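You operate a simulated robot arm through the tools that you are given. There is no shell and no other tool.

You are at the controls of a simulated robot arm. One attempt, no reset.

## Task
Oil both bushings as the card says, then unclamp the chassis and lay it in the purple tray.
Fine: no oil spilt, oiler back in its hole.

The check looks at the end state, three seconds after you hand in, the way a careful person would. Anything else that was tipped, shoved, dropped, spilled or broken makes it a failure.

## Robot
A 7-joint arm with a fingered hand, fixed in place. Base frame: the origin is on the floor under the middle of its stand, x ahead of it, y to its left, z up; the work surface is at about z = 0.74. Readings come in m, degrees, newtons and seconds.
With the tool pointing down near the work surface it reaches from about 0.3 to 0.7 m from the base axis. Its first joint turns from -166.0 to 166.0 degrees. Payload 4 kg.
The tool frame sits at the grasp point between the pads (the TCP): z along the fingers, y along the line on which they close. The tips reach 0.026 m beyond it. The gripper opens to 0.156 m; its body begins 0.073 m behind the TCP. The gripper is a hand of 4 fingers: y runs from the thumb to the fingers, the wrist lies at [0, 0, -0.239] in the tool frame.
Orientation is told as [roll, pitch, yaw] about the base's x, y, z axes, in that order, counted from this pose: with the fingers straight down and closing along the base's y, the tool's x points along the base's -x, its y along +y and its z along -z.

## Interface
- The arm moves only by the tool arm_command. Its argument "commands" is a list of rows, each an object of numbers (a shift or turn left out is 0): "x", "y", "z": the shift along the base's x, y, z in units of 200 mm (1.0 is 200 mm); "ax", "ay", "az": the turn, a rotation vector about the base's x, y, z in units of 60 degrees (1.0 is 60 degrees). In form: [{"x": .., "y": .., "z": .., "ax": .., "ay": .., "az": ..}, ...]. A call has 1 to 20 rows; each row is the pose to reach, as a shift and turn from the pose commanded when the call began. A call with a number of a shift or a turn outside -1 to 1 is refused whole. A row lasts 0.2 s, in which the tool goes at most 0.05 m and 8.6 degrees; a call with a longer step from one row to the next is refused whole. Where a pose cannot be reached the arm comes as near as it can. A force on the tool above 40 N (or 10 N above the force at the start of the call, whichever is more), or a blocked arm, ends the call early, and 0.2 s more pass. In this call time passes only in rows, and 0.2 s behind the last. The reply holds the time, the measured pose of the TCP, the force on the tool along the base axes, the opening and the grip force, in the units named above and with some noise, with the torque about the TCP (base axes, N m) and any sound that the robot's microphone picked up.
- Cameras (640 x 400 px; columns grow to the right, rows downward): "scene" is fixed at [0.3985, -0.4997, 1.333]; the picture's right is [0.98, -0.19, 0.00], its down [-0.10, -0.52, -0.85] and it looks along [0.16, 0.83, -0.53] (base axes); focal length 369 px, centre (320, 200). "wrist" rides on the gripper at [0.058, -0.058, -0.091] in the tool frame; the picture's right is [0.71, 0.71, 0.00], its down [-0.53, 0.53, -0.67] and it looks along [-0.47, 0.47, 0.74] (tool axes); focal length 265 px, centre (320, 200).
- snapshot(camera): a new picture of that camera. It takes no simulated time.
- finger_targets(finger1, finger2, finger3, thumb_bend): sets how far each is bent, from 0 (flat) to 100 (curled in); at 30 the hand is open as for a grip, at 70 the pads meet at the TCP. One left out holds its place. A second passes; each finger stops where it meets its share of the squeeze, and holds until it gets a number again. It is the only way to open and close the hand. It gives what a move gives, with no picture; readings hold the bend of each and the force on the fingers (four entries, about 0 where the hand has none), thumb and palm.
- pixel_to_xyz(camera, pixels): for up to 12 pixels [column, row] of the newest picture of that camera ("zoom" is the newest enlarged one), the place [x, y, z] in the base frame of the surface seen there, good to about 0.002 m. It takes no simulated time.
- zoom(camera, box): a new picture of the part [left, top, right, bottom] of that camera's present view, enlarged. It takes no simulated time.
- close_job(): hands the job in; it is judged then, once.

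Open the gripper and draw the arm clear of the work before you hand the job in, unless the task says otherwise.

The tools are called as name(argument=value, ...) on one line, values as JSON. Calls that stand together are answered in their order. arm_command: Moves the arm, as the interface text tells. Its arguments: {"type":"object","properties":{"commands":{"type":"array"}},"required":["commands"]} The other tools are called the same way: finger_targets (finger1, finger2, finger3, thumb_bend) moves the fingers one by one; snapshot (camera) takes a picture; pixel_to_xyz (camera, pixels) gives the place of the surface under pixels of a picture; zoom (camera, box) takes an enlarged picture of a part of a camera's view; close_job () hands the job in.

At the start:

```text
t: 0.0
ee_pos: [0.4069, 0.2508, 1.0515]
ee_rot: [0.1, 0.1, -0.1]
wrist_force: [0.7, 0.2, 0.2]
wrist_torque: [-0.01, 0.01, 0.0]
grip_width: 0.1559
finger_force: 0.1
shape: jaw
bend: [30.0, 30.0, 30.0, 30.0]
finger forces: [0.0, 0.2, 0.0, 0.0, 0.0, 0.1]
```

scene: 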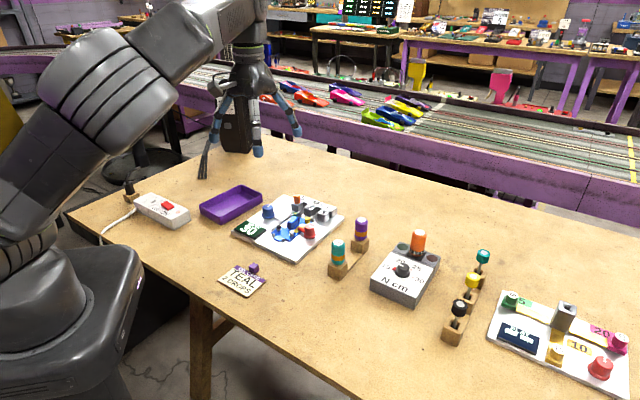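
wrist: 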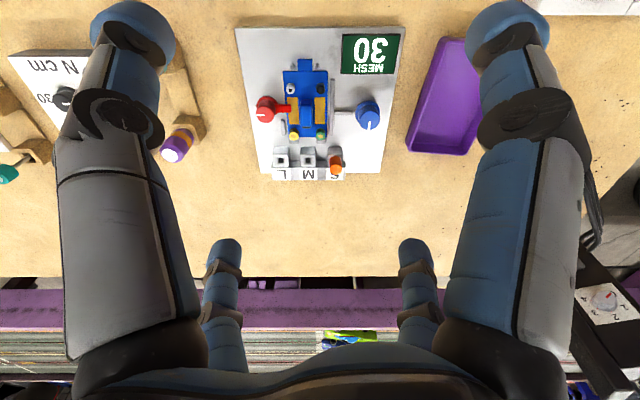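

The scene picture shows a card at about (243,280) reading "TEAL 2 DROPS", a fixture board at (290,225), a purple tray at (231,204), and bottle-like items at (338,255) and (361,232). I zoom in on each for detail.

zoom(camera="scene", box=[210, 250, 290, 300])

zoom(camera="scene", box=[225, 180, 353, 260])

zoom(camera="scene", box=[310, 200, 438, 280])

zoom(camera="wrist", box=[220, 20, 420, 190])

```text
8.00 times, centred on (250, 275) of scene
```

zoom: 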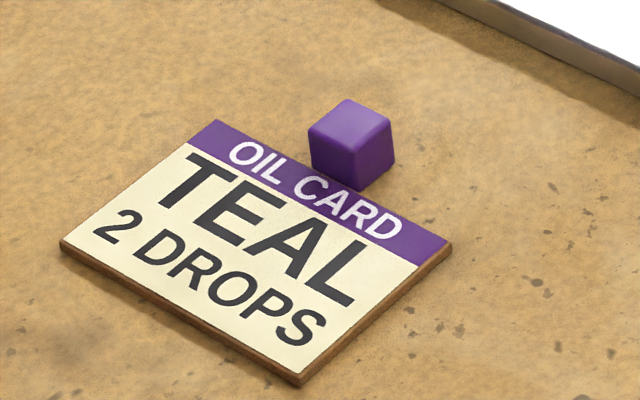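

```text
5.00 times, centred on (289, 220) of scene
```

zoom: 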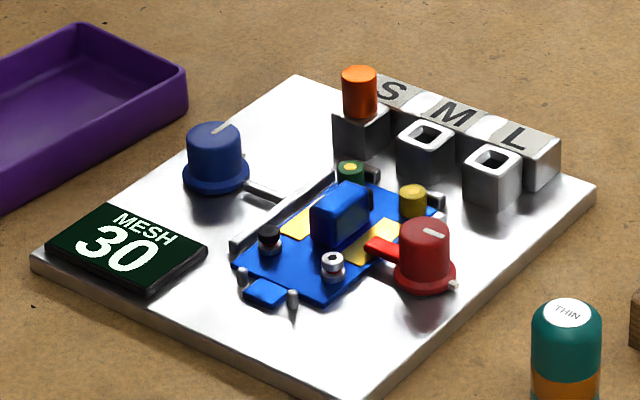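

```text
5.00 times, centred on (374, 240) of scene
```

zoom: 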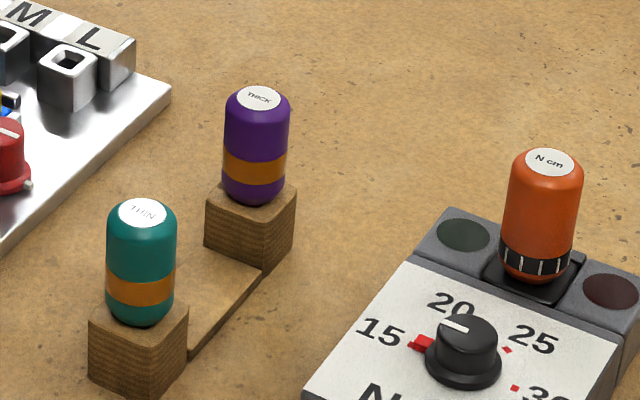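

```text
2.35 times, centred on (320, 105) of wrist
```

zoom: 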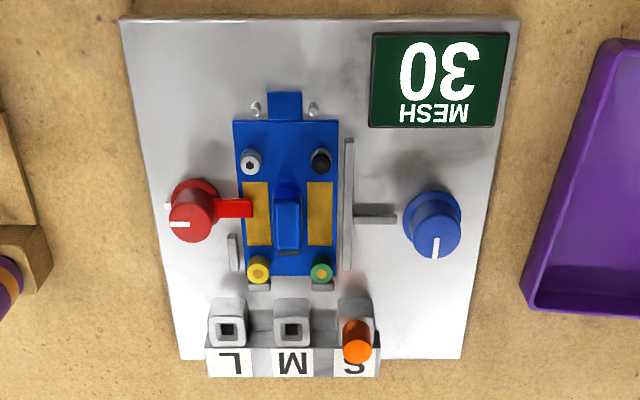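

The card says teal, 2 drops. Next I look more closely at the chassis parts and the oilers, and read positions of the key features from the wrist zoom.

zoom(camera="wrist", box=[270, 50, 350, 150])

zoom(camera="scene", box=[265, 205, 325, 245])

pixel_to_xyz(camera="scene", pixels=[[338, 242], [361, 220], [338, 272], [243, 280], [254, 266], [231, 206], [418, 234], [268, 208], [309, 227], [296, 201], [484, 254], [290, 224]])

```text
4.00 times, centred on (310, 100) of wrist
```

zoom: 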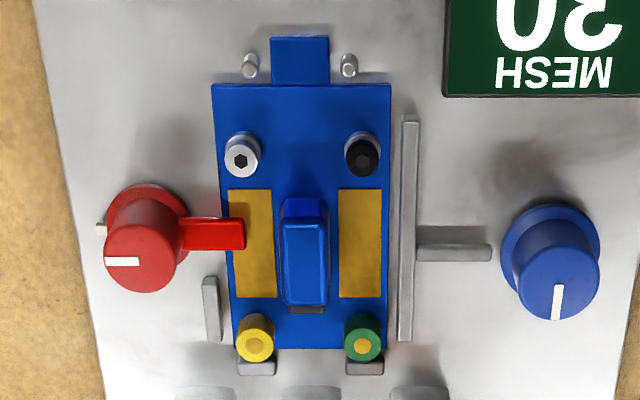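

```text
10.00 times, centred on (295, 225) of scene
```

zoom: 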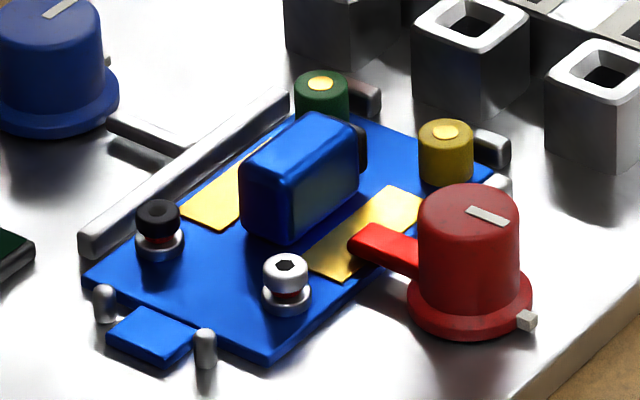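

```text
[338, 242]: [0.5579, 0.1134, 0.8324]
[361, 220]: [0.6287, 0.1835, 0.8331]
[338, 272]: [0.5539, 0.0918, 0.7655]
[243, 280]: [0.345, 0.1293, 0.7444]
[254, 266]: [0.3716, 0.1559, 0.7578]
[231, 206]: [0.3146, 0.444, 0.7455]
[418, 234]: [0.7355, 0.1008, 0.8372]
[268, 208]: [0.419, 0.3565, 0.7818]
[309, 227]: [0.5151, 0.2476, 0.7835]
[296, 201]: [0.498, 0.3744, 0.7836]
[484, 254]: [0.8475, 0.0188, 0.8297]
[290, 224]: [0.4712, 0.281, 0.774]
```

The newest zoom (scene, 10x) shows green bushing top at (320,82), yellow bushing top at (445,132), red knob at (470,205) with its arm tip at (372,243) over the chassis. I read their places now.

pixel_to_xyz(camera="zoom", pixels=[[320, 82], [445, 132], [470, 205], [372, 240], [310, 140], [285, 262], [157, 212], [160, 335], [450, 175], [527, 320], [190, 165], [130, 270]])

pixel_to_xyz(camera="wrist", pixels=[[333, 136], [350, 136], [290, 136], [306, 110], [299, 107], [365, 105], [264, 114], [240, 35], [402, 35], [262, 172], [308, 62], [285, 88]])

```text
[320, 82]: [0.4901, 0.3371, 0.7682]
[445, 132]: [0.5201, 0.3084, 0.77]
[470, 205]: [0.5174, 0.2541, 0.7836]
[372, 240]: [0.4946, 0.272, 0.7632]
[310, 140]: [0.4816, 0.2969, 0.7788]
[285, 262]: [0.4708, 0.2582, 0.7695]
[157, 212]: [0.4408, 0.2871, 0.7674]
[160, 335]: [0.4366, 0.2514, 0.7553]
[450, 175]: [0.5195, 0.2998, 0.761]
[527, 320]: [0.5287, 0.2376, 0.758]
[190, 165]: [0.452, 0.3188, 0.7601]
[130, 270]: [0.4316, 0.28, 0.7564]
```

```text
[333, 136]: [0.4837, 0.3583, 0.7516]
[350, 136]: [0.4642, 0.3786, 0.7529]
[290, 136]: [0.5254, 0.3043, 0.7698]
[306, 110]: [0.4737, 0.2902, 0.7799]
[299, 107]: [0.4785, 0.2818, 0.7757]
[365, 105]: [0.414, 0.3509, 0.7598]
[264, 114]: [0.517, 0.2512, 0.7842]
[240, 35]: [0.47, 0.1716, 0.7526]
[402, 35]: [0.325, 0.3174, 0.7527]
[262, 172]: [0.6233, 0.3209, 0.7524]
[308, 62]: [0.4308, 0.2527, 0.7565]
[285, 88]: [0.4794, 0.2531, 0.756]
```

Bushing tops sit near (0.490,0.337,0.768) and (0.520,0.308,0.770); the red knob is at (0.517,0.252,0.784). I look at the hand itself and the oiler blocks to plan the grasp.

zoom(camera="scene", box=[180, 20, 330, 190])

zoom(camera="scene", box=[315, 205, 385, 285])

pixel_to_xyz(camera="scene", pixels=[[257, 152], [216, 130], [293, 130], [205, 170], [328, 266], [345, 270], [352, 240], [366, 247], [338, 250], [338, 262], [334, 256], [361, 237]])

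```text
2.35 times, centred on (255, 105) of scene
```

zoom: 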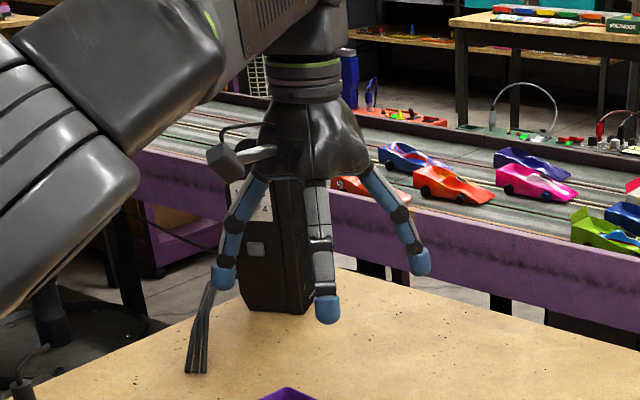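

```text
5.00 times, centred on (350, 245) of scene
```

zoom: 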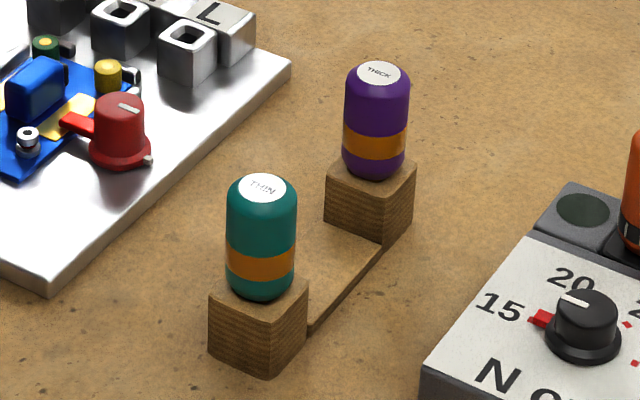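

```text
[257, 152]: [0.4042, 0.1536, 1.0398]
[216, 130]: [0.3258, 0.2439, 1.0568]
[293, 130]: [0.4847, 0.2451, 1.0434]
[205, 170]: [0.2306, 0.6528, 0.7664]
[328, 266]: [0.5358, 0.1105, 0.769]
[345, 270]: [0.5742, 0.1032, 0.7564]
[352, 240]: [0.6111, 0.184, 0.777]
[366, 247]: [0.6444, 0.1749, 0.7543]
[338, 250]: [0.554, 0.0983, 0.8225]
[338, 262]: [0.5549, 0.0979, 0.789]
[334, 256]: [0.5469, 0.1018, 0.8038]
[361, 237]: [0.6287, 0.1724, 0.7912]
```

The hand shows four digits in a cross: thumb on -y at (257,152), one on +x at (293,130), one on -x at (216,130), one behind. I bend finger1 alone to 55 in free air to learn which digit it is.

finger_targets(finger1=55, finger3=0)

snapshot(camera="wrist")

zoom(camera="scene", box=[180, 20, 330, 190])

```text
t: 1.0
ee_pos: [0.4061, 0.2522, 1.0504]
ee_rot: [0.0, -0.1, -0.1]
wrist_force: [0.0, 0.8, 0.5]
wrist_torque: [0.03, -0.02, -0.02]
grip_width: 0.0789
finger_force: 0.1
shape: fingers
bend: [55.0, 30.0, 1.0, 30.0]
finger forces: [0.0, 0.0, 0.1, 0.1, 0.0, 0.1]
```

```text
taken
```

wrist: 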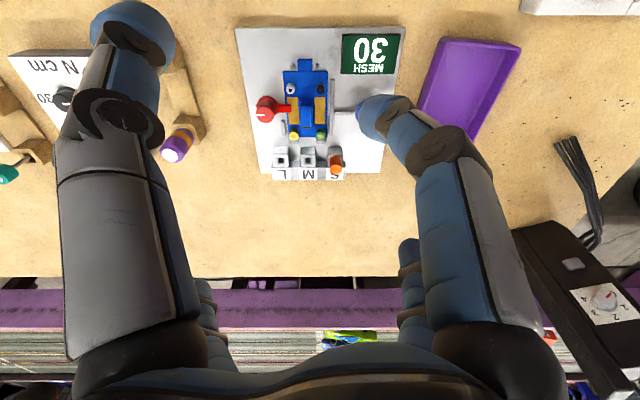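

```text
2.35 times, centred on (255, 105) of scene
```

zoom: 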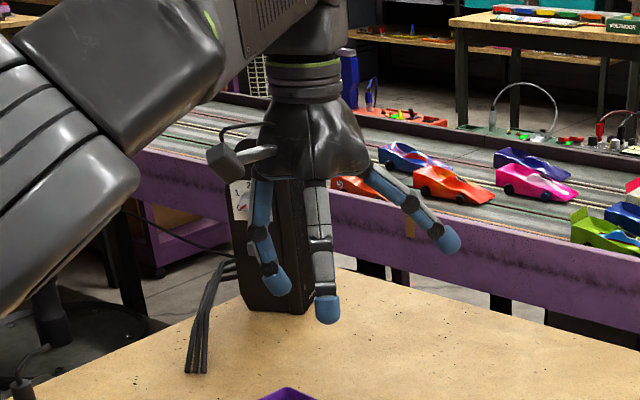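

finger1 is the digit on base -x, finger3 on base +x, finger2 opposite the thumb. I set all back to 40 and move high above the teal oiler at (0.5575,0.113).

finger_targets(finger1=40, finger2=40, finger3=40, thumb_bend=40)

arm_command(commands=[{"x": 0.1, "y": -0.09, "z": -0.06}, {"x": 0.25, "y": -0.23, "z": -0.15}, {"x": 0.4, "y": -0.37, "z": -0.25}, {"x": 0.55, "y": -0.5, "z": -0.35}, {"x": 0.68, "y": -0.62, "z": -0.45}, {"x": 0.74, "y": -0.68, "z": -0.5}, {"x": 0.755, "y": -0.692, "z": -0.5}, {"x": 0.755, "y": -0.692, "z": -0.5}])

snapshot(camera="wrist")

snapshot(camera="scene")

```text
t: 2.0
ee_pos: [0.4058, 0.2513, 1.0512]
ee_rot: [0.0, 0.0, -0.1]
wrist_force: [1.0, -1.0, 0.3]
wrist_torque: [0.03, -0.01, 0.02]
grip_width: 0.0792
finger_force: 0.0
shape: fingers
bend: [40.0, 40.0, 40.0, 40.0]
finger forces: [0.1, 0.1, 0.1, 0.0, 0.0, 0.0]
```

```text
t: 3.8
ee_pos: [0.5574, 0.1141, 0.9509]
ee_rot: [0.1, 0.0, 0.0]
wrist_force: [-0.5, -0.3, 0.5]
wrist_torque: [-0.01, 0.0, -0.01]
grip_width: 0.0792
finger_force: 0.0
shape: fingers
bend: [40.0, 40.0, 40.0, 40.0]
finger forces: [0.1, 0.1, 0.0, 0.0, 0.0, 0.0]
```

```text
taken
```

wrist: 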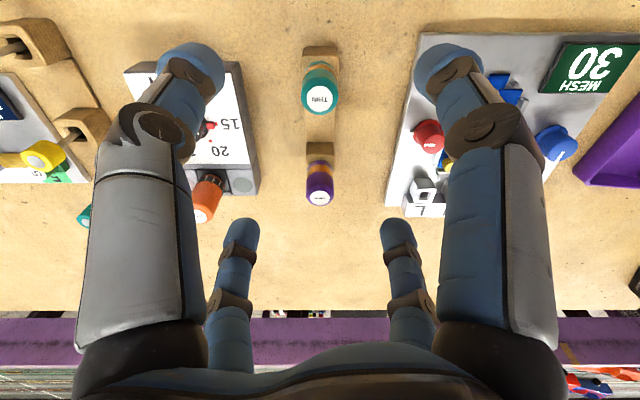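

```text
taken
```

scene: 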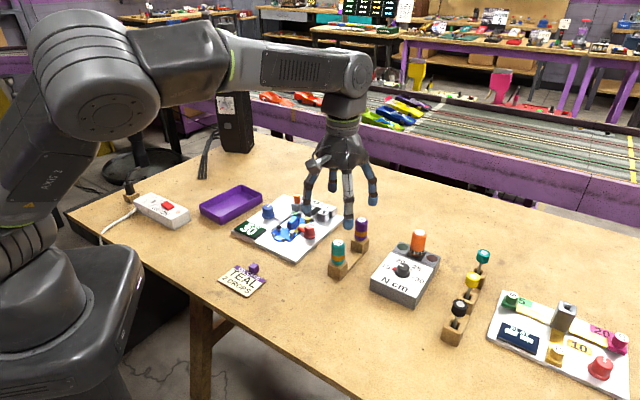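

The teal cap is at (320,97) in the wrist picture, centred as hoped. I measure its top and sides and the block for the exact centre.

zoom(camera="wrist", box=[270, 30, 370, 220])

pixel_to_xyz(camera="wrist", pixels=[[320, 97], [308, 97], [332, 97], [320, 86], [320, 110], [306, 80], [336, 80], [320, 75], [310, 52], [332, 52], [320, 197], [240, 130]])

zoom(camera="scene", box=[315, 205, 385, 285])

```text
2.11 times, centred on (320, 125) of wrist
```

zoom: 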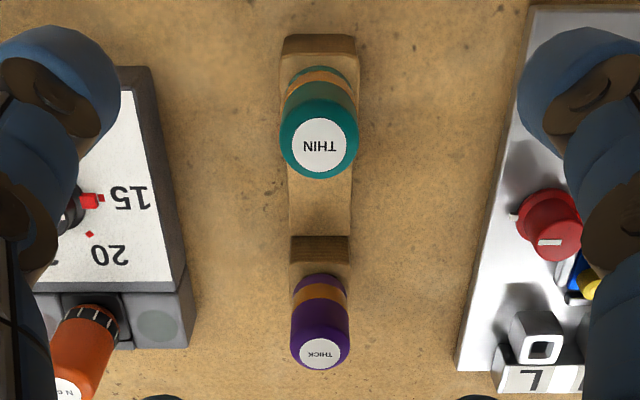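

```text
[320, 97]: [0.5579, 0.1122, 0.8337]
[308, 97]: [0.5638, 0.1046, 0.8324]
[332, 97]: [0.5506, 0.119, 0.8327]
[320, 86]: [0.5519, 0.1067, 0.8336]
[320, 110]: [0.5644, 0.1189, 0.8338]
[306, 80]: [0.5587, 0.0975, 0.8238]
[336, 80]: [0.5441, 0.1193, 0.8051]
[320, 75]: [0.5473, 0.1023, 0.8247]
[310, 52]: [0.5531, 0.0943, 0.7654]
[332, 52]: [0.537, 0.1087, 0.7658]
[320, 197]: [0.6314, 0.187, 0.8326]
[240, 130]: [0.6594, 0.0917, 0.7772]
```

```text
5.00 times, centred on (350, 245) of scene
```

zoom: 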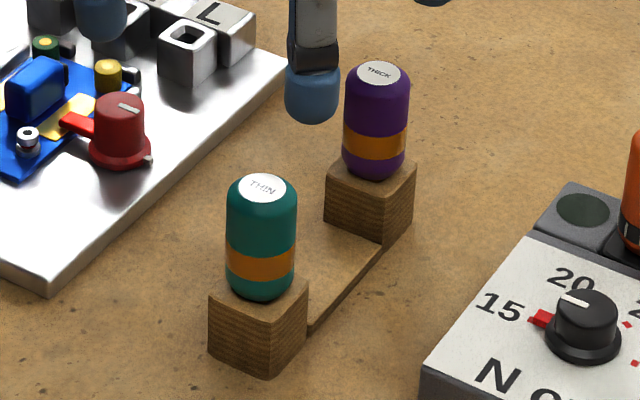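

The cap centre works out to about (0.5577,0.1126) with top z 0.8335 and the block top near 0.766. I descend straight down to TCP z about 0.808 with fingers half open around it.

arm_command(commands=[{"z": -0.1}, {"z": -0.25}, {"z": -0.4}, {"z": -0.5}, {"z": -0.58}, {"z": -0.65}, {"z": -0.7}, {"z": -0.715}, {"z": -0.715}])

snapshot(camera="wrist")

zoom(camera="scene", box=[295, 165, 405, 285])

```text
t: 5.8
ee_pos: [0.5568, 0.1124, 0.8085]
ee_rot: [0.1, -0.1, -0.1]
wrist_force: [0.3, -0.2, 0.3]
wrist_torque: [0.04, -0.03, 0.0]
grip_width: 0.0791
finger_force: 0.1
shape: fingers
bend: [40.0, 40.0, 40.0, 40.0]
finger forces: [0.0, 0.0, 0.0, 0.0, 0.0, 0.0]
```

```text
taken
```

wrist: 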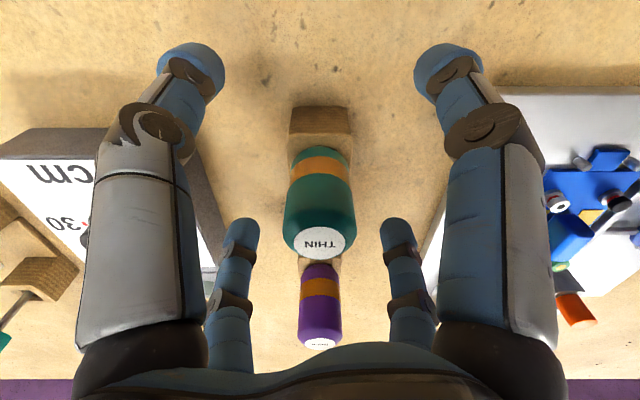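

```text
3.33 times, centred on (350, 225) of scene
```

zoom: 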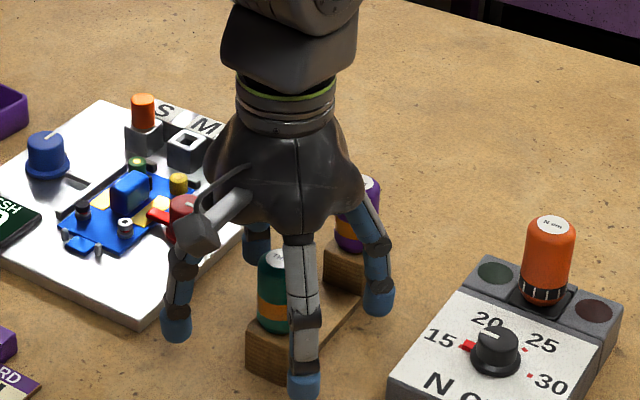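

The hand straddles the oiler with no contact and zero forces. I close all four digits gently to 59, below the expected contact near 62.

finger_targets(finger1=59, finger2=59, finger3=59, thumb_bend=59)

snapshot(camera="wrist")

zoom(camera="scene", box=[295, 165, 405, 285])

```text
t: 6.8
ee_pos: [0.5576, 0.112, 0.8083]
ee_rot: [0.1, 0.0, -0.1]
wrist_force: [-0.3, -0.6, -0.8]
wrist_torque: [-0.02, 0.01, -0.01]
grip_width: 0.0259
finger_force: 0.1
shape: fingers
bend: [59.0, 59.0, 59.0, 59.0]
finger forces: [0.0, 0.1, 0.0, 0.0, 0.0, 0.1]
```

```text
taken
```

wrist: 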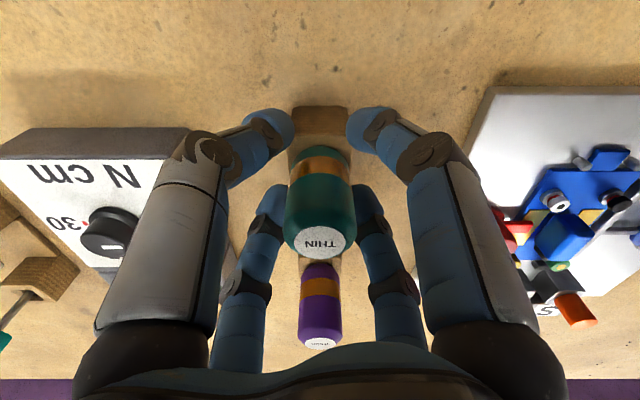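

```text
3.33 times, centred on (350, 225) of scene
```

zoom: 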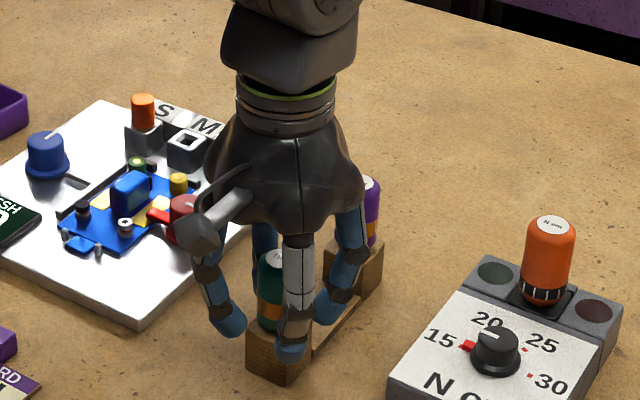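

Still no contact force at 59 (width 0.0259). I close in small steps, next 61.

finger_targets(finger1=61, finger2=61, finger3=61, thumb_bend=61)

```text
t: 7.8
ee_pos: [0.5572, 0.1117, 0.8093]
ee_rot: [0.1, 0.1, -0.1]
wrist_force: [0.3, 0.6, 0.4]
wrist_torque: [0.02, 0.0, 0.03]
grip_width: 0.0203
finger_force: 0.1
shape: fingers
bend: [61.0, 60.0, 60.0, 61.0]
finger forces: [0.1, 0.3, 0.4, 0.1, 0.0, 0.0]
```

finger2 and finger3 stop at 60 with 0.3-0.4 N, so first contact is made. I go to 62 to bring in finger1 and the thumb.

finger_targets(finger1=62, finger2=62, finger3=62, thumb_bend=62)

```text
t: 8.8
ee_pos: [0.557, 0.112, 0.8079]
ee_rot: [0.2, 0.0, -0.1]
wrist_force: [0.9, 1.3, -0.2]
wrist_torque: [0.05, -0.06, 0.04]
grip_width: 0.018
finger_force: 1.2
shape: fingers
bend: [61.0, 61.0, 60.0, 62.0]
finger forces: [0.3, 1.2, 1.2, 0.0, 0.0, 0.0]
```

Fingers 2 and 3 press 1.2 N while the thumb has 0, so the oiler sits slightly toward +x,+y of the hand centre. I shift the hand 0.8 mm in each to centre it.

arm_command(commands=[{"x": 0.004, "y": 0.004}, {"x": 0.004, "y": 0.004}])

finger_targets(finger1=62, finger2=62, finger3=62, thumb_bend=62)

```text
t: 9.4
ee_pos: [0.5584, 0.1138, 0.8078]
ee_rot: [0.0, 0.0, -0.1]
wrist_force: [-1.0, -0.7, 2.4]
wrist_torque: [0.0, 0.01, 0.0]
grip_width: 0.0186
finger_force: 2.0
shape: fingers
bend: [61.0, 61.0, 61.0, 62.0]
finger forces: [1.2, 1.3, 1.3, 0.0, 0.3, 0.1]
```

```text
t: 10.4
ee_pos: [0.5581, 0.1126, 0.8073]
ee_rot: [0.0, 0.0, -0.1]
wrist_force: [-1.2, -1.1, 2.2]
wrist_torque: [-0.02, 0.02, -0.01]
grip_width: 0.0185
finger_force: 2.3
shape: fingers
bend: [61.0, 61.0, 61.0, 62.0]
finger forces: [1.2, 1.1, 1.5, 0.0, 0.4, 0.0]
```

All four now touch (f1 1.2, f2 1.1, f3 1.5, thumb 0.4 N). I firm up slightly to 62.5 on the thumb and try a small 10 mm lift to see whether the oiler follows.

finger_targets(thumb_bend=63)

arm_command(commands=[{"z": 0.01}, {"z": 0.025}, {"z": 0.04}, {"z": 0.05}, {"z": 0.05}])

zoom(camera="scene", box=[295, 165, 405, 285])

snapshot(camera="wrist")

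```text
t: 11.4
ee_pos: [0.5592, 0.1123, 0.8084]
ee_rot: [0.1, 0.0, -0.1]
wrist_force: [-0.4, -0.6, 1.9]
wrist_torque: [-0.02, 0.04, -0.01]
grip_width: 0.0186
finger_force: 2.8
shape: fingers
bend: [61.0, 61.0, 61.0, 62.0]
finger forces: [1.2, 1.3, 1.4, 0.1, 1.3, 0.0]
```

```text
t: 12.6
ee_pos: [0.5583, 0.1131, 0.818]
ee_rot: [0.0, 0.0, -0.1]
wrist_force: [-0.8, 0.7, 0.3]
wrist_torque: [0.02, 0.01, 0.0]
grip_width: 0.0168
finger_force: 0.8
shape: fingers
bend: [62.0, 62.0, 62.0, 63.0]
finger forces: [0.0, 0.2, 0.1, 0.0, 0.1, 0.0]
```

```text
3.33 times, centred on (350, 225) of scene
```

zoom: 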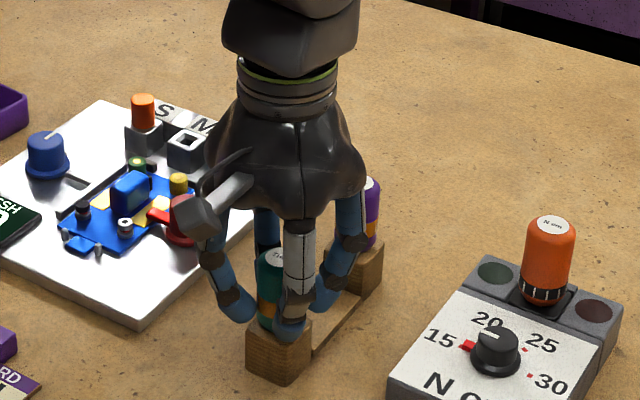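

```text
taken
```

wrist: 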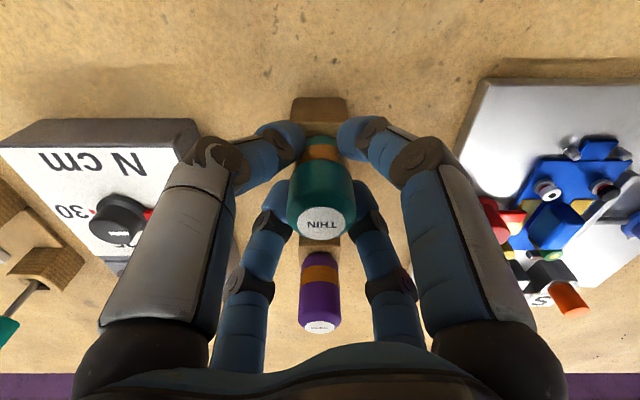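

Forces fell to near zero after the lift, so the oiler probably slipped. I check the cap height at wrist pixel (322,224).

pixel_to_xyz(camera="wrist", pixels=[[322, 224], [310, 222], [334, 222], [322, 212], [322, 236], [285, 140], [352, 140], [320, 140], [320, 110], [320, 180]])

zoom(camera="wrist", box=[230, 80, 410, 250])

zoom(camera="scene", box=[310, 225, 370, 285])

```text
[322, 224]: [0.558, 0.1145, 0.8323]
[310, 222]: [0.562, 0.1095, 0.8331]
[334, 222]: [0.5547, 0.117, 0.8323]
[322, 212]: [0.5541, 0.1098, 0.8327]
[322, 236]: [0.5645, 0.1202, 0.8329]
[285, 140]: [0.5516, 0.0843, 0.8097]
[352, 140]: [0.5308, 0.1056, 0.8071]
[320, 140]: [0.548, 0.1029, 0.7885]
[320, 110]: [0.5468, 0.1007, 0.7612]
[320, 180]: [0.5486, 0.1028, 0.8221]
```

```text
2.35 times, centred on (320, 165) of wrist
```

zoom: 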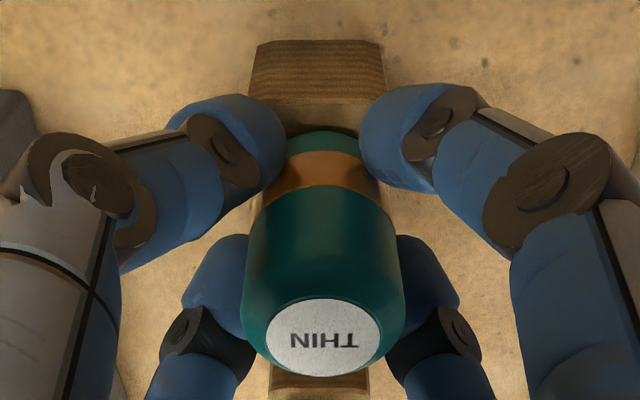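

```text
6.67 times, centred on (340, 255) of scene
```

zoom: 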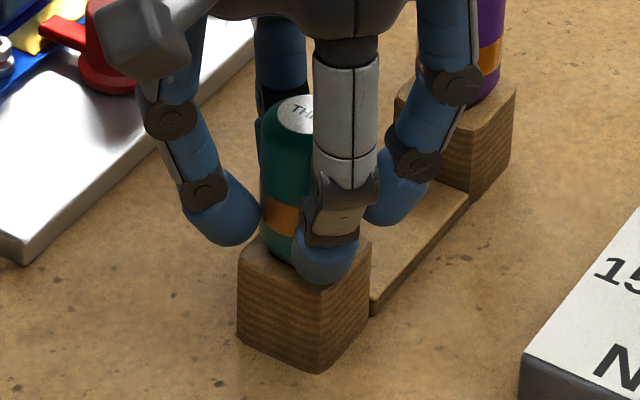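

The cap is still at z 0.833: the light grip slid upward. I reopen slightly, go back down to TCP z about 0.806, and grip more firmly in steps.

finger_targets(finger1=57, finger2=57, finger3=57, thumb_bend=57)

arm_command(commands=[{"z": -0.02}, {"z": -0.04}, {"z": -0.055}, {"z": -0.055}])

finger_targets(finger1=64, finger2=64, finger3=64, thumb_bend=64)

```text
t: 13.6
ee_pos: [0.5578, 0.1128, 0.8179]
ee_rot: [0.0, -0.1, 0.0]
wrist_force: [-0.2, 0.2, -0.9]
wrist_torque: [0.02, -0.03, 0.02]
grip_width: 0.0335
finger_force: 0.1
shape: fingers
bend: [56.0, 56.0, 56.0, 56.0]
finger forces: [0.0, 0.0, 0.0, 0.0, 0.0, 0.1]
```

```text
t: 14.6
ee_pos: [0.5595, 0.1134, 0.807]
ee_rot: [0.1, 0.0, 0.0]
wrist_force: [0.3, 0.3, 0.3]
wrist_torque: [0.0, -0.01, 0.03]
grip_width: 0.033
finger_force: 0.2
shape: fingers
bend: [56.0, 56.0, 56.0, 56.0]
finger forces: [0.0, 0.1, 0.0, 0.1, 0.0, 0.0]
```

```text
t: 15.6
ee_pos: [0.5585, 0.1131, 0.8078]
ee_rot: [0.1, 0.0, -0.1]
wrist_force: [-0.8, -1.2, 6.2]
wrist_torque: [-0.03, 0.03, 0.0]
grip_width: 0.0193
finger_force: 9.0
shape: fingers
bend: [61.0, 61.0, 61.0, 62.0]
finger forces: [5.2, 4.4, 4.5, 0.0, 3.8, 0.0]
```

Grip is now 4-5 N per digit with no sound reported. I lift 12 mm slowly and check the cap height.

arm_command(commands=[{"z": 0.01}, {"z": 0.02}, {"z": 0.03}, {"z": 0.045}, {"z": 0.06}, {"z": 0.06}])

snapshot(camera="wrist")

zoom(camera="scene", box=[310, 225, 370, 285])

```text
t: 17.0
ee_pos: [0.5575, 0.1139, 0.8191]
ee_rot: [-0.1, -0.1, -0.1]
wrist_force: [-0.4, -0.2, -0.7]
wrist_torque: [0.02, -0.01, 0.0]
grip_width: 0.0145
finger_force: 2.7
shape: fingers
bend: [63.0, 62.0, 62.0, 64.0]
finger forces: [1.1, 1.5, 1.2, 0.0, 1.3, 0.0]
```

```text
taken
```

wrist: 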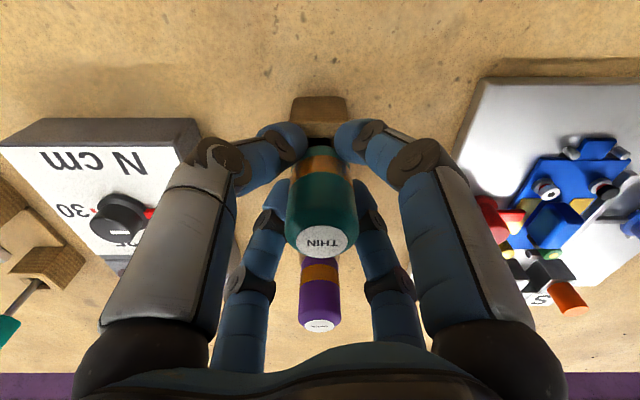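

```text
6.67 times, centred on (340, 255) of scene
```

zoom: 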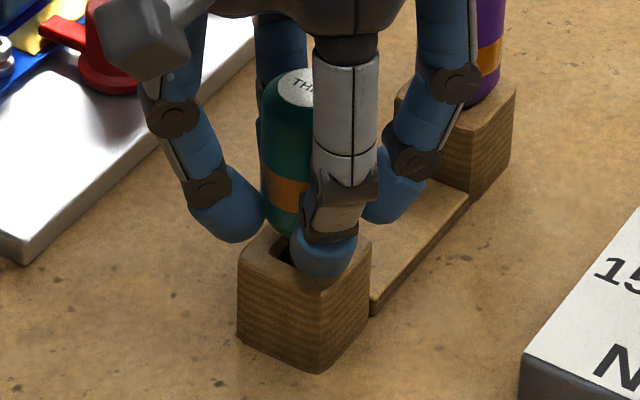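

The oiler has now risen with the hand (block hole visible at zoom (285,250)). I measure the cap height to see how it sits in the fingers.

pixel_to_xyz(camera="wrist", pixels=[[320, 240], [310, 240], [332, 240], [320, 230], [320, 252], [320, 165], [320, 200], [320, 130]])

zoom(camera="wrist", box=[250, 90, 390, 260])

```text
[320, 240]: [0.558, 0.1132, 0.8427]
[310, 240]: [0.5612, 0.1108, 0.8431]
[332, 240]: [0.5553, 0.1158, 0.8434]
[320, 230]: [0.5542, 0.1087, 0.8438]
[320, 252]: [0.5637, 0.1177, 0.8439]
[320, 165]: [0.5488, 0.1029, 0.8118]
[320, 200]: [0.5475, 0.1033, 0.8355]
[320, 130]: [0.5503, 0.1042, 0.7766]
```

```text
2.35 times, centred on (320, 175) of wrist
```

zoom: 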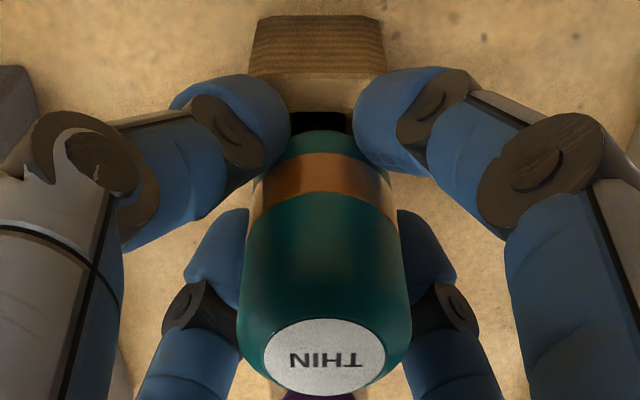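

The cap is at 0.8433, so it follows with about 2 mm slip and sits cradled at the orange band. I firm the grip to 65.5 (staying under the earlier 5 N) and lift further slowly.

finger_targets(finger1=65, finger2=65, finger3=65, thumb_bend=66)

arm_command(commands=[{"z": 0.02}, {"z": 0.05}, {"z": 0.08}, {"z": 0.12}, {"z": 0.16}, {"z": 0.2}, {"z": 0.22}, {"z": 0.22}])

snapshot(camera="wrist")

zoom(camera="scene", box=[300, 195, 380, 285])

```text
t: 18.0
ee_pos: [0.5584, 0.1135, 0.8192]
ee_rot: [0.1, -0.1, -0.1]
wrist_force: [0.4, 0.3, -0.1]
wrist_torque: [0.0, -0.05, 0.0]
grip_width: 0.0136
finger_force: 4.8
shape: fingers
bend: [63.0, 62.0, 63.0, 64.0]
finger forces: [1.8, 2.5, 2.0, 0.1, 2.8, 0.0]
```

```text
t: 19.8
ee_pos: [0.5589, 0.1136, 0.8627]
ee_rot: [0.1, 0.1, -0.1]
wrist_force: [0.5, -0.3, -1.6]
wrist_torque: [0.01, 0.01, 0.01]
grip_width: 0.0137
finger_force: 4.2
shape: fingers
bend: [63.0, 62.0, 63.0, 64.0]
finger forces: [1.8, 2.5, 1.9, 0.0, 2.9, 0.1]
```

```text
taken
```

wrist: 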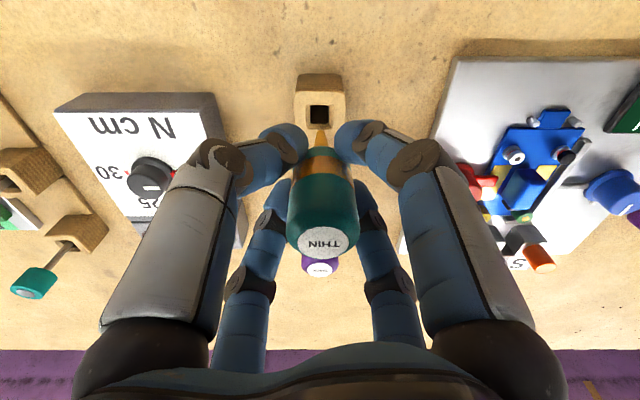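

```text
4.44 times, centred on (340, 240) of scene
```

zoom: 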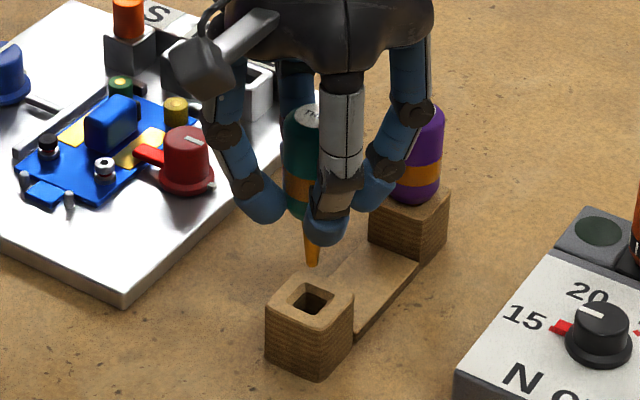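

The oiler is out, hanging with an orange spout whose tip appears at zoom (313,265). I measure the spout tip and body bottom.

pixel_to_xyz(camera="zoom", pixels=[[313, 263], [311, 250], [308, 235], [298, 160], [305, 110], [296, 205], [310, 302], [310, 284], [345, 297]])

zoom(camera="wrist", box=[270, 70, 370, 270])

pixel_to_xyz(camera="wrist", pixels=[[322, 242], [320, 104], [319, 115], [300, 81], [338, 81], [320, 90], [301, 100]])

```text
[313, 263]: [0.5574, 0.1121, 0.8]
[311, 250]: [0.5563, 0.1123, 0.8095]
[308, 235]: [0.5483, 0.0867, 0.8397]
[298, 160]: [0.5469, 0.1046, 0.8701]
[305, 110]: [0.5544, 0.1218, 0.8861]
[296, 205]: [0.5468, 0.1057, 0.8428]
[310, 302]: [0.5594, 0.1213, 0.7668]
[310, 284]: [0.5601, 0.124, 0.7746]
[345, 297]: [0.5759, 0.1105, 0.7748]
```

```text
2.00 times, centred on (320, 170) of wrist
```

zoom: 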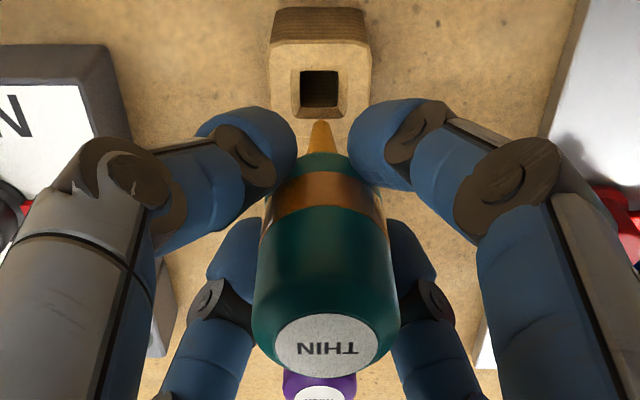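

```text
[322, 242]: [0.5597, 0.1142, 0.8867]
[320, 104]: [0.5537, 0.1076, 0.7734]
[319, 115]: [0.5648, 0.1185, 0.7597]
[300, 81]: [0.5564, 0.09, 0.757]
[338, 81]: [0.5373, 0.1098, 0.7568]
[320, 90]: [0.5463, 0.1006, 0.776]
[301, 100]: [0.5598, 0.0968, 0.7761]
```

The tip is at z≈0.800 with TCP at 0.8627, i.e. 63 mm below the TCP, and the oiler hangs upright. I carry it slowly to a hover above the yellow bushing near (0.520,0.308), tip at about z 0.82.

arm_command(commands=[{"x": -0.003, "y": 0.015, "z": 0.03}, {"x": -0.01, "y": 0.06, "z": 0.08}, {"x": -0.025, "y": 0.14, "z": 0.1}, {"x": -0.045, "y": 0.24, "z": 0.1}, {"x": -0.065, "y": 0.34, "z": 0.1}, {"x": -0.085, "y": 0.44, "z": 0.1}, {"x": -0.105, "y": 0.54, "z": 0.1}, {"x": -0.125, "y": 0.64, "z": 0.1}, {"x": -0.145, "y": 0.74, "z": 0.1}, {"x": -0.165, "y": 0.84, "z": 0.1}, {"x": -0.18, "y": 0.91, "z": 0.1}, {"x": -0.188, "y": 0.955, "z": 0.1}, {"x": -0.191, "y": 0.97, "z": 0.1}, {"x": -0.191, "y": 0.97, "z": 0.1}])

snapshot(camera="wrist")

zoom(camera="scene", box=[250, 160, 350, 260])

```text
t: 22.8
ee_pos: [0.5204, 0.308, 0.8835]
ee_rot: [0.0, 0.0, -0.1]
wrist_force: [0.6, -0.4, -0.6]
wrist_torque: [0.0, -0.03, 0.0]
grip_width: 0.0137
finger_force: 4.5
shape: fingers
bend: [63.0, 62.0, 63.0, 64.0]
finger forces: [1.8, 2.5, 2.1, 0.0, 2.9, 0.0]
```

```text
taken
```

wrist: 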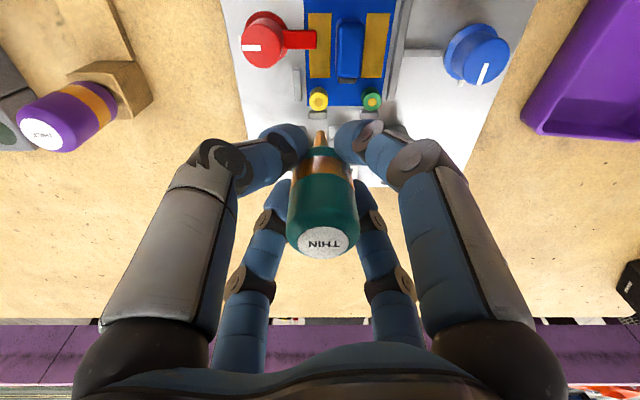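

```text
4.00 times, centred on (300, 210) of scene
```

zoom: 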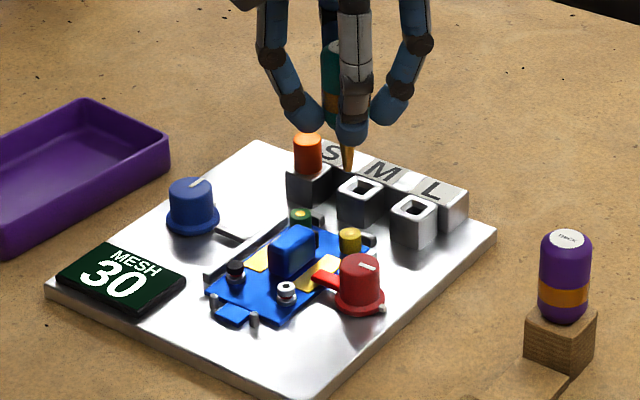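

The wrist view shows the yellow bushing at (318,99) and the green one at (372,99), just ahead of the spout tip (319,135). I zoom in for precise positions.

zoom(camera="wrist", box=[280, 70, 400, 150])

pixel_to_xyz(camera="wrist", pixels=[[318, 98], [311, 98], [325, 98], [318, 92], [318, 104], [372, 98], [365, 98], [379, 98], [372, 92], [372, 104], [319, 134], [322, 242]])

```text
5.00 times, centred on (340, 110) of wrist
```

zoom: 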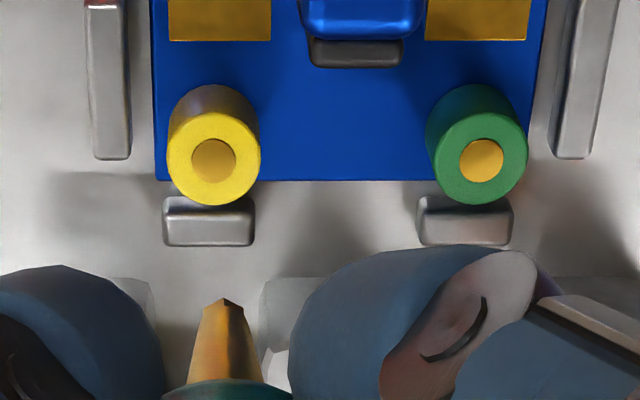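

```text
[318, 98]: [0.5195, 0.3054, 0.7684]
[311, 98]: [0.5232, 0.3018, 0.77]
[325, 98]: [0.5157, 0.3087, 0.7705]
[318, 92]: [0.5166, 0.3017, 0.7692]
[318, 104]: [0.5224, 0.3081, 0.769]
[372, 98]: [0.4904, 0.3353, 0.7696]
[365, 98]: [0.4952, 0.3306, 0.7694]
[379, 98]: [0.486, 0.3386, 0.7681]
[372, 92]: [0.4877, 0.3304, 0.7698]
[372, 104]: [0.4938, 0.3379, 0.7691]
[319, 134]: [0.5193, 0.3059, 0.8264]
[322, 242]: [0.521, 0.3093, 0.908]
```

Bushing brass centres are at zoom (213,160) and (481,160), spout tip about (223,302). I read these points from the zoom.

pixel_to_xyz(camera="zoom", pixels=[[213, 160], [203, 160], [223, 160], [213, 150], [213, 170], [481, 160], [471, 160], [491, 160], [481, 150], [481, 170], [223, 304], [225, 312]])

```text
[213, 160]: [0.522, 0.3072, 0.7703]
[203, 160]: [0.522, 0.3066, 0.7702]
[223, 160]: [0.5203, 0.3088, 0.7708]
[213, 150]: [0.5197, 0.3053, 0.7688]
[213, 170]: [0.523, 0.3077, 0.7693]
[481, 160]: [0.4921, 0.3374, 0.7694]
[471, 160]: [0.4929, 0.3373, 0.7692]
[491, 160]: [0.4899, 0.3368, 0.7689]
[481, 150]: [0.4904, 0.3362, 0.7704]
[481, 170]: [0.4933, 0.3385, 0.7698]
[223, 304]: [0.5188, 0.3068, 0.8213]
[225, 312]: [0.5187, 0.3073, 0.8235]
```

Yellow centre averages (0.5214,0.3071,0.770), green (0.4917,0.3372,0.770); the tip is 62 mm under the TCP. I descend over the yellow bushing, leaving roughly 4 mm of gap.

arm_command(commands=[{"x": 0.003, "y": -0.002, "z": -0.03}, {"x": 0.006, "y": -0.003, "z": -0.08}, {"x": 0.006, "y": -0.003, "z": -0.13}, {"x": 0.006, "y": -0.003, "z": -0.17}, {"x": 0.006, "y": -0.003, "z": -0.2}, {"x": 0.006, "y": -0.003, "z": -0.22}, {"x": 0.006, "y": -0.003, "z": -0.235}, {"x": 0.006, "y": -0.003, "z": -0.235}])

zoom(camera="wrist", box=[260, 80, 380, 180])

zoom(camera="scene", box=[275, 190, 335, 240])

```text
t: 24.6
ee_pos: [0.5208, 0.3078, 0.8356]
ee_rot: [0.0, 0.0, 0.0]
wrist_force: [-0.3, 0.1, -0.9]
wrist_torque: [0.02, 0.02, 0.07]
grip_width: 0.0137
finger_force: 4.5
shape: fingers
bend: [63.0, 62.0, 63.0, 64.0]
finger forces: [1.9, 2.6, 2.0, 0.0, 2.9, 0.0]
```

```text
4.00 times, centred on (320, 130) of wrist
```

zoom: 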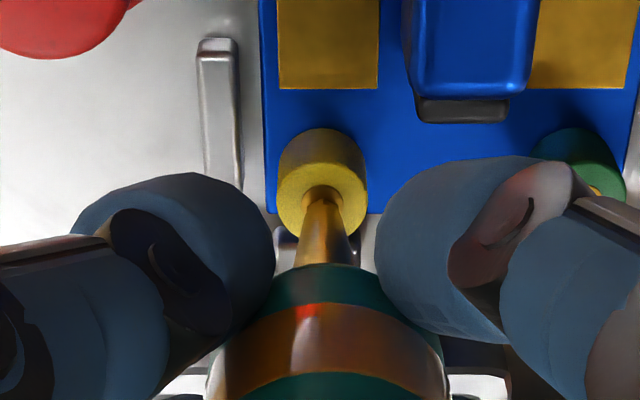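

```text
8.00 times, centred on (305, 215) of scene
```

zoom: 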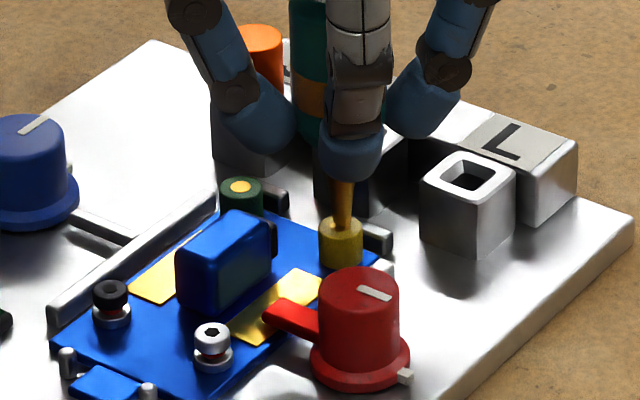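

The tip sits over the yellow bushing's centre (wrist zoom (322,192)), no contact force. I squeeze moderately to 68 and listen.

finger_targets(finger1=68, finger2=68, finger3=68, thumb_bend=69)

zoom(camera="scene", box=[275, 190, 335, 240])

zoom(camera="wrist", box=[260, 80, 380, 180])

```text
t: 25.6
ee_pos: [0.5213, 0.3068, 0.8365]
ee_rot: [0.2, 0.0, -0.2]
wrist_force: [-0.8, -0.2, -0.6]
wrist_torque: [0.04, 0.03, 0.0]
grip_width: 0.0129
finger_force: 10.0
shape: fingers
bend: [63.0, 62.0, 63.0, 65.0]
finger forces: [4.2, 5.4, 4.5, 0.1, 6.1, 0.0]
```

```text
8.00 times, centred on (305, 215) of scene
```

zoom: 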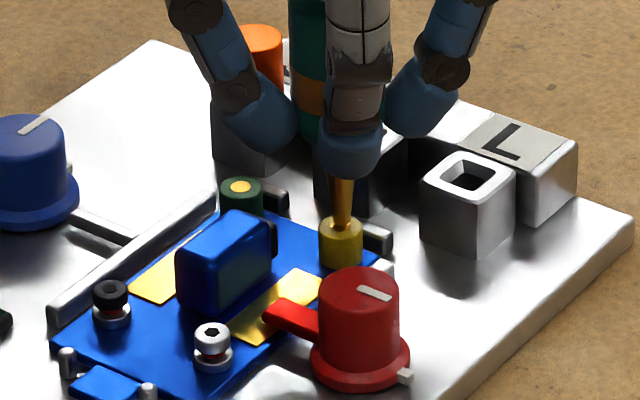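

```text
4.00 times, centred on (320, 130) of wrist
```

zoom: 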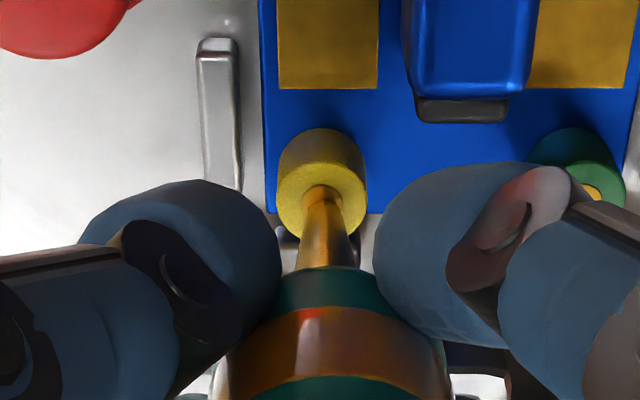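

No sound at a squeeze of 10 N total. I squeeze further to 73 and listen again.

finger_targets(finger1=72, finger2=72, finger3=72, thumb_bend=73)

zoom(camera="wrist", box=[260, 80, 380, 180])

```text
t: 26.6
ee_pos: [0.5207, 0.3075, 0.8358]
ee_rot: [0.0, 0.0, -0.1]
wrist_force: [0.2, 0.4, 0.0]
wrist_torque: [-0.02, 0.01, -0.01]
grip_width: 0.0123
finger_force: 16.1
shape: fingers
bend: [64.0, 62.0, 63.0, 66.0]
finger forces: [7.4, 8.0, 7.5, 0.0, 10.5, 0.0]
```

```text
4.00 times, centred on (320, 130) of wrist
```

zoom: 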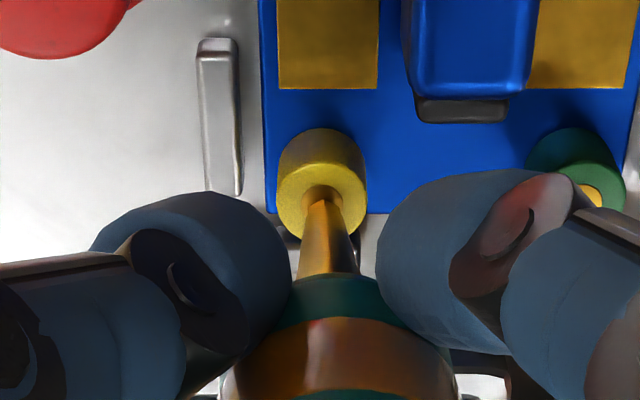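

Still silent at 16 N total, and the oiler stays put. I step up once more to 77 to test for a squeeze threshold.

finger_targets(finger1=76, finger2=76, finger3=76, thumb_bend=76)

zoom(camera="wrist", box=[260, 80, 380, 180])

snapshot(camera="wrist")

```text
t: 27.6
ee_pos: [0.5217, 0.3087, 0.8362]
ee_rot: [0.0, 0.0, -0.1]
wrist_force: [-0.3, 0.2, -0.1]
wrist_torque: [0.01, -0.03, 0.01]
grip_width: 0.0117
finger_force: 18.6
shape: fingers
bend: [64.0, 61.0, 63.0, 68.0]
finger forces: [8.0, 8.6, 7.8, 0.0, 12.8, 0.0]
```

```text
4.00 times, centred on (320, 130) of wrist
```

zoom: 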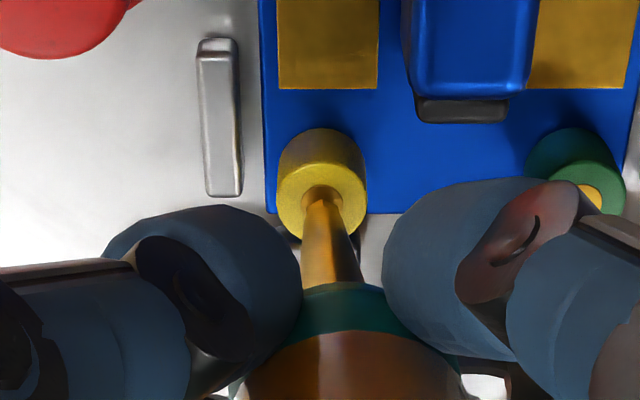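

```text
taken
```

wrist: 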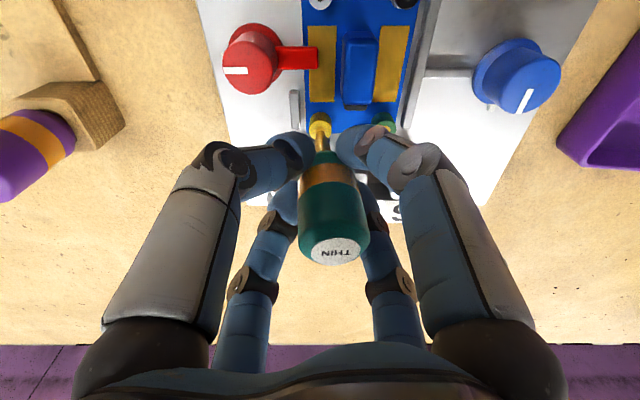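

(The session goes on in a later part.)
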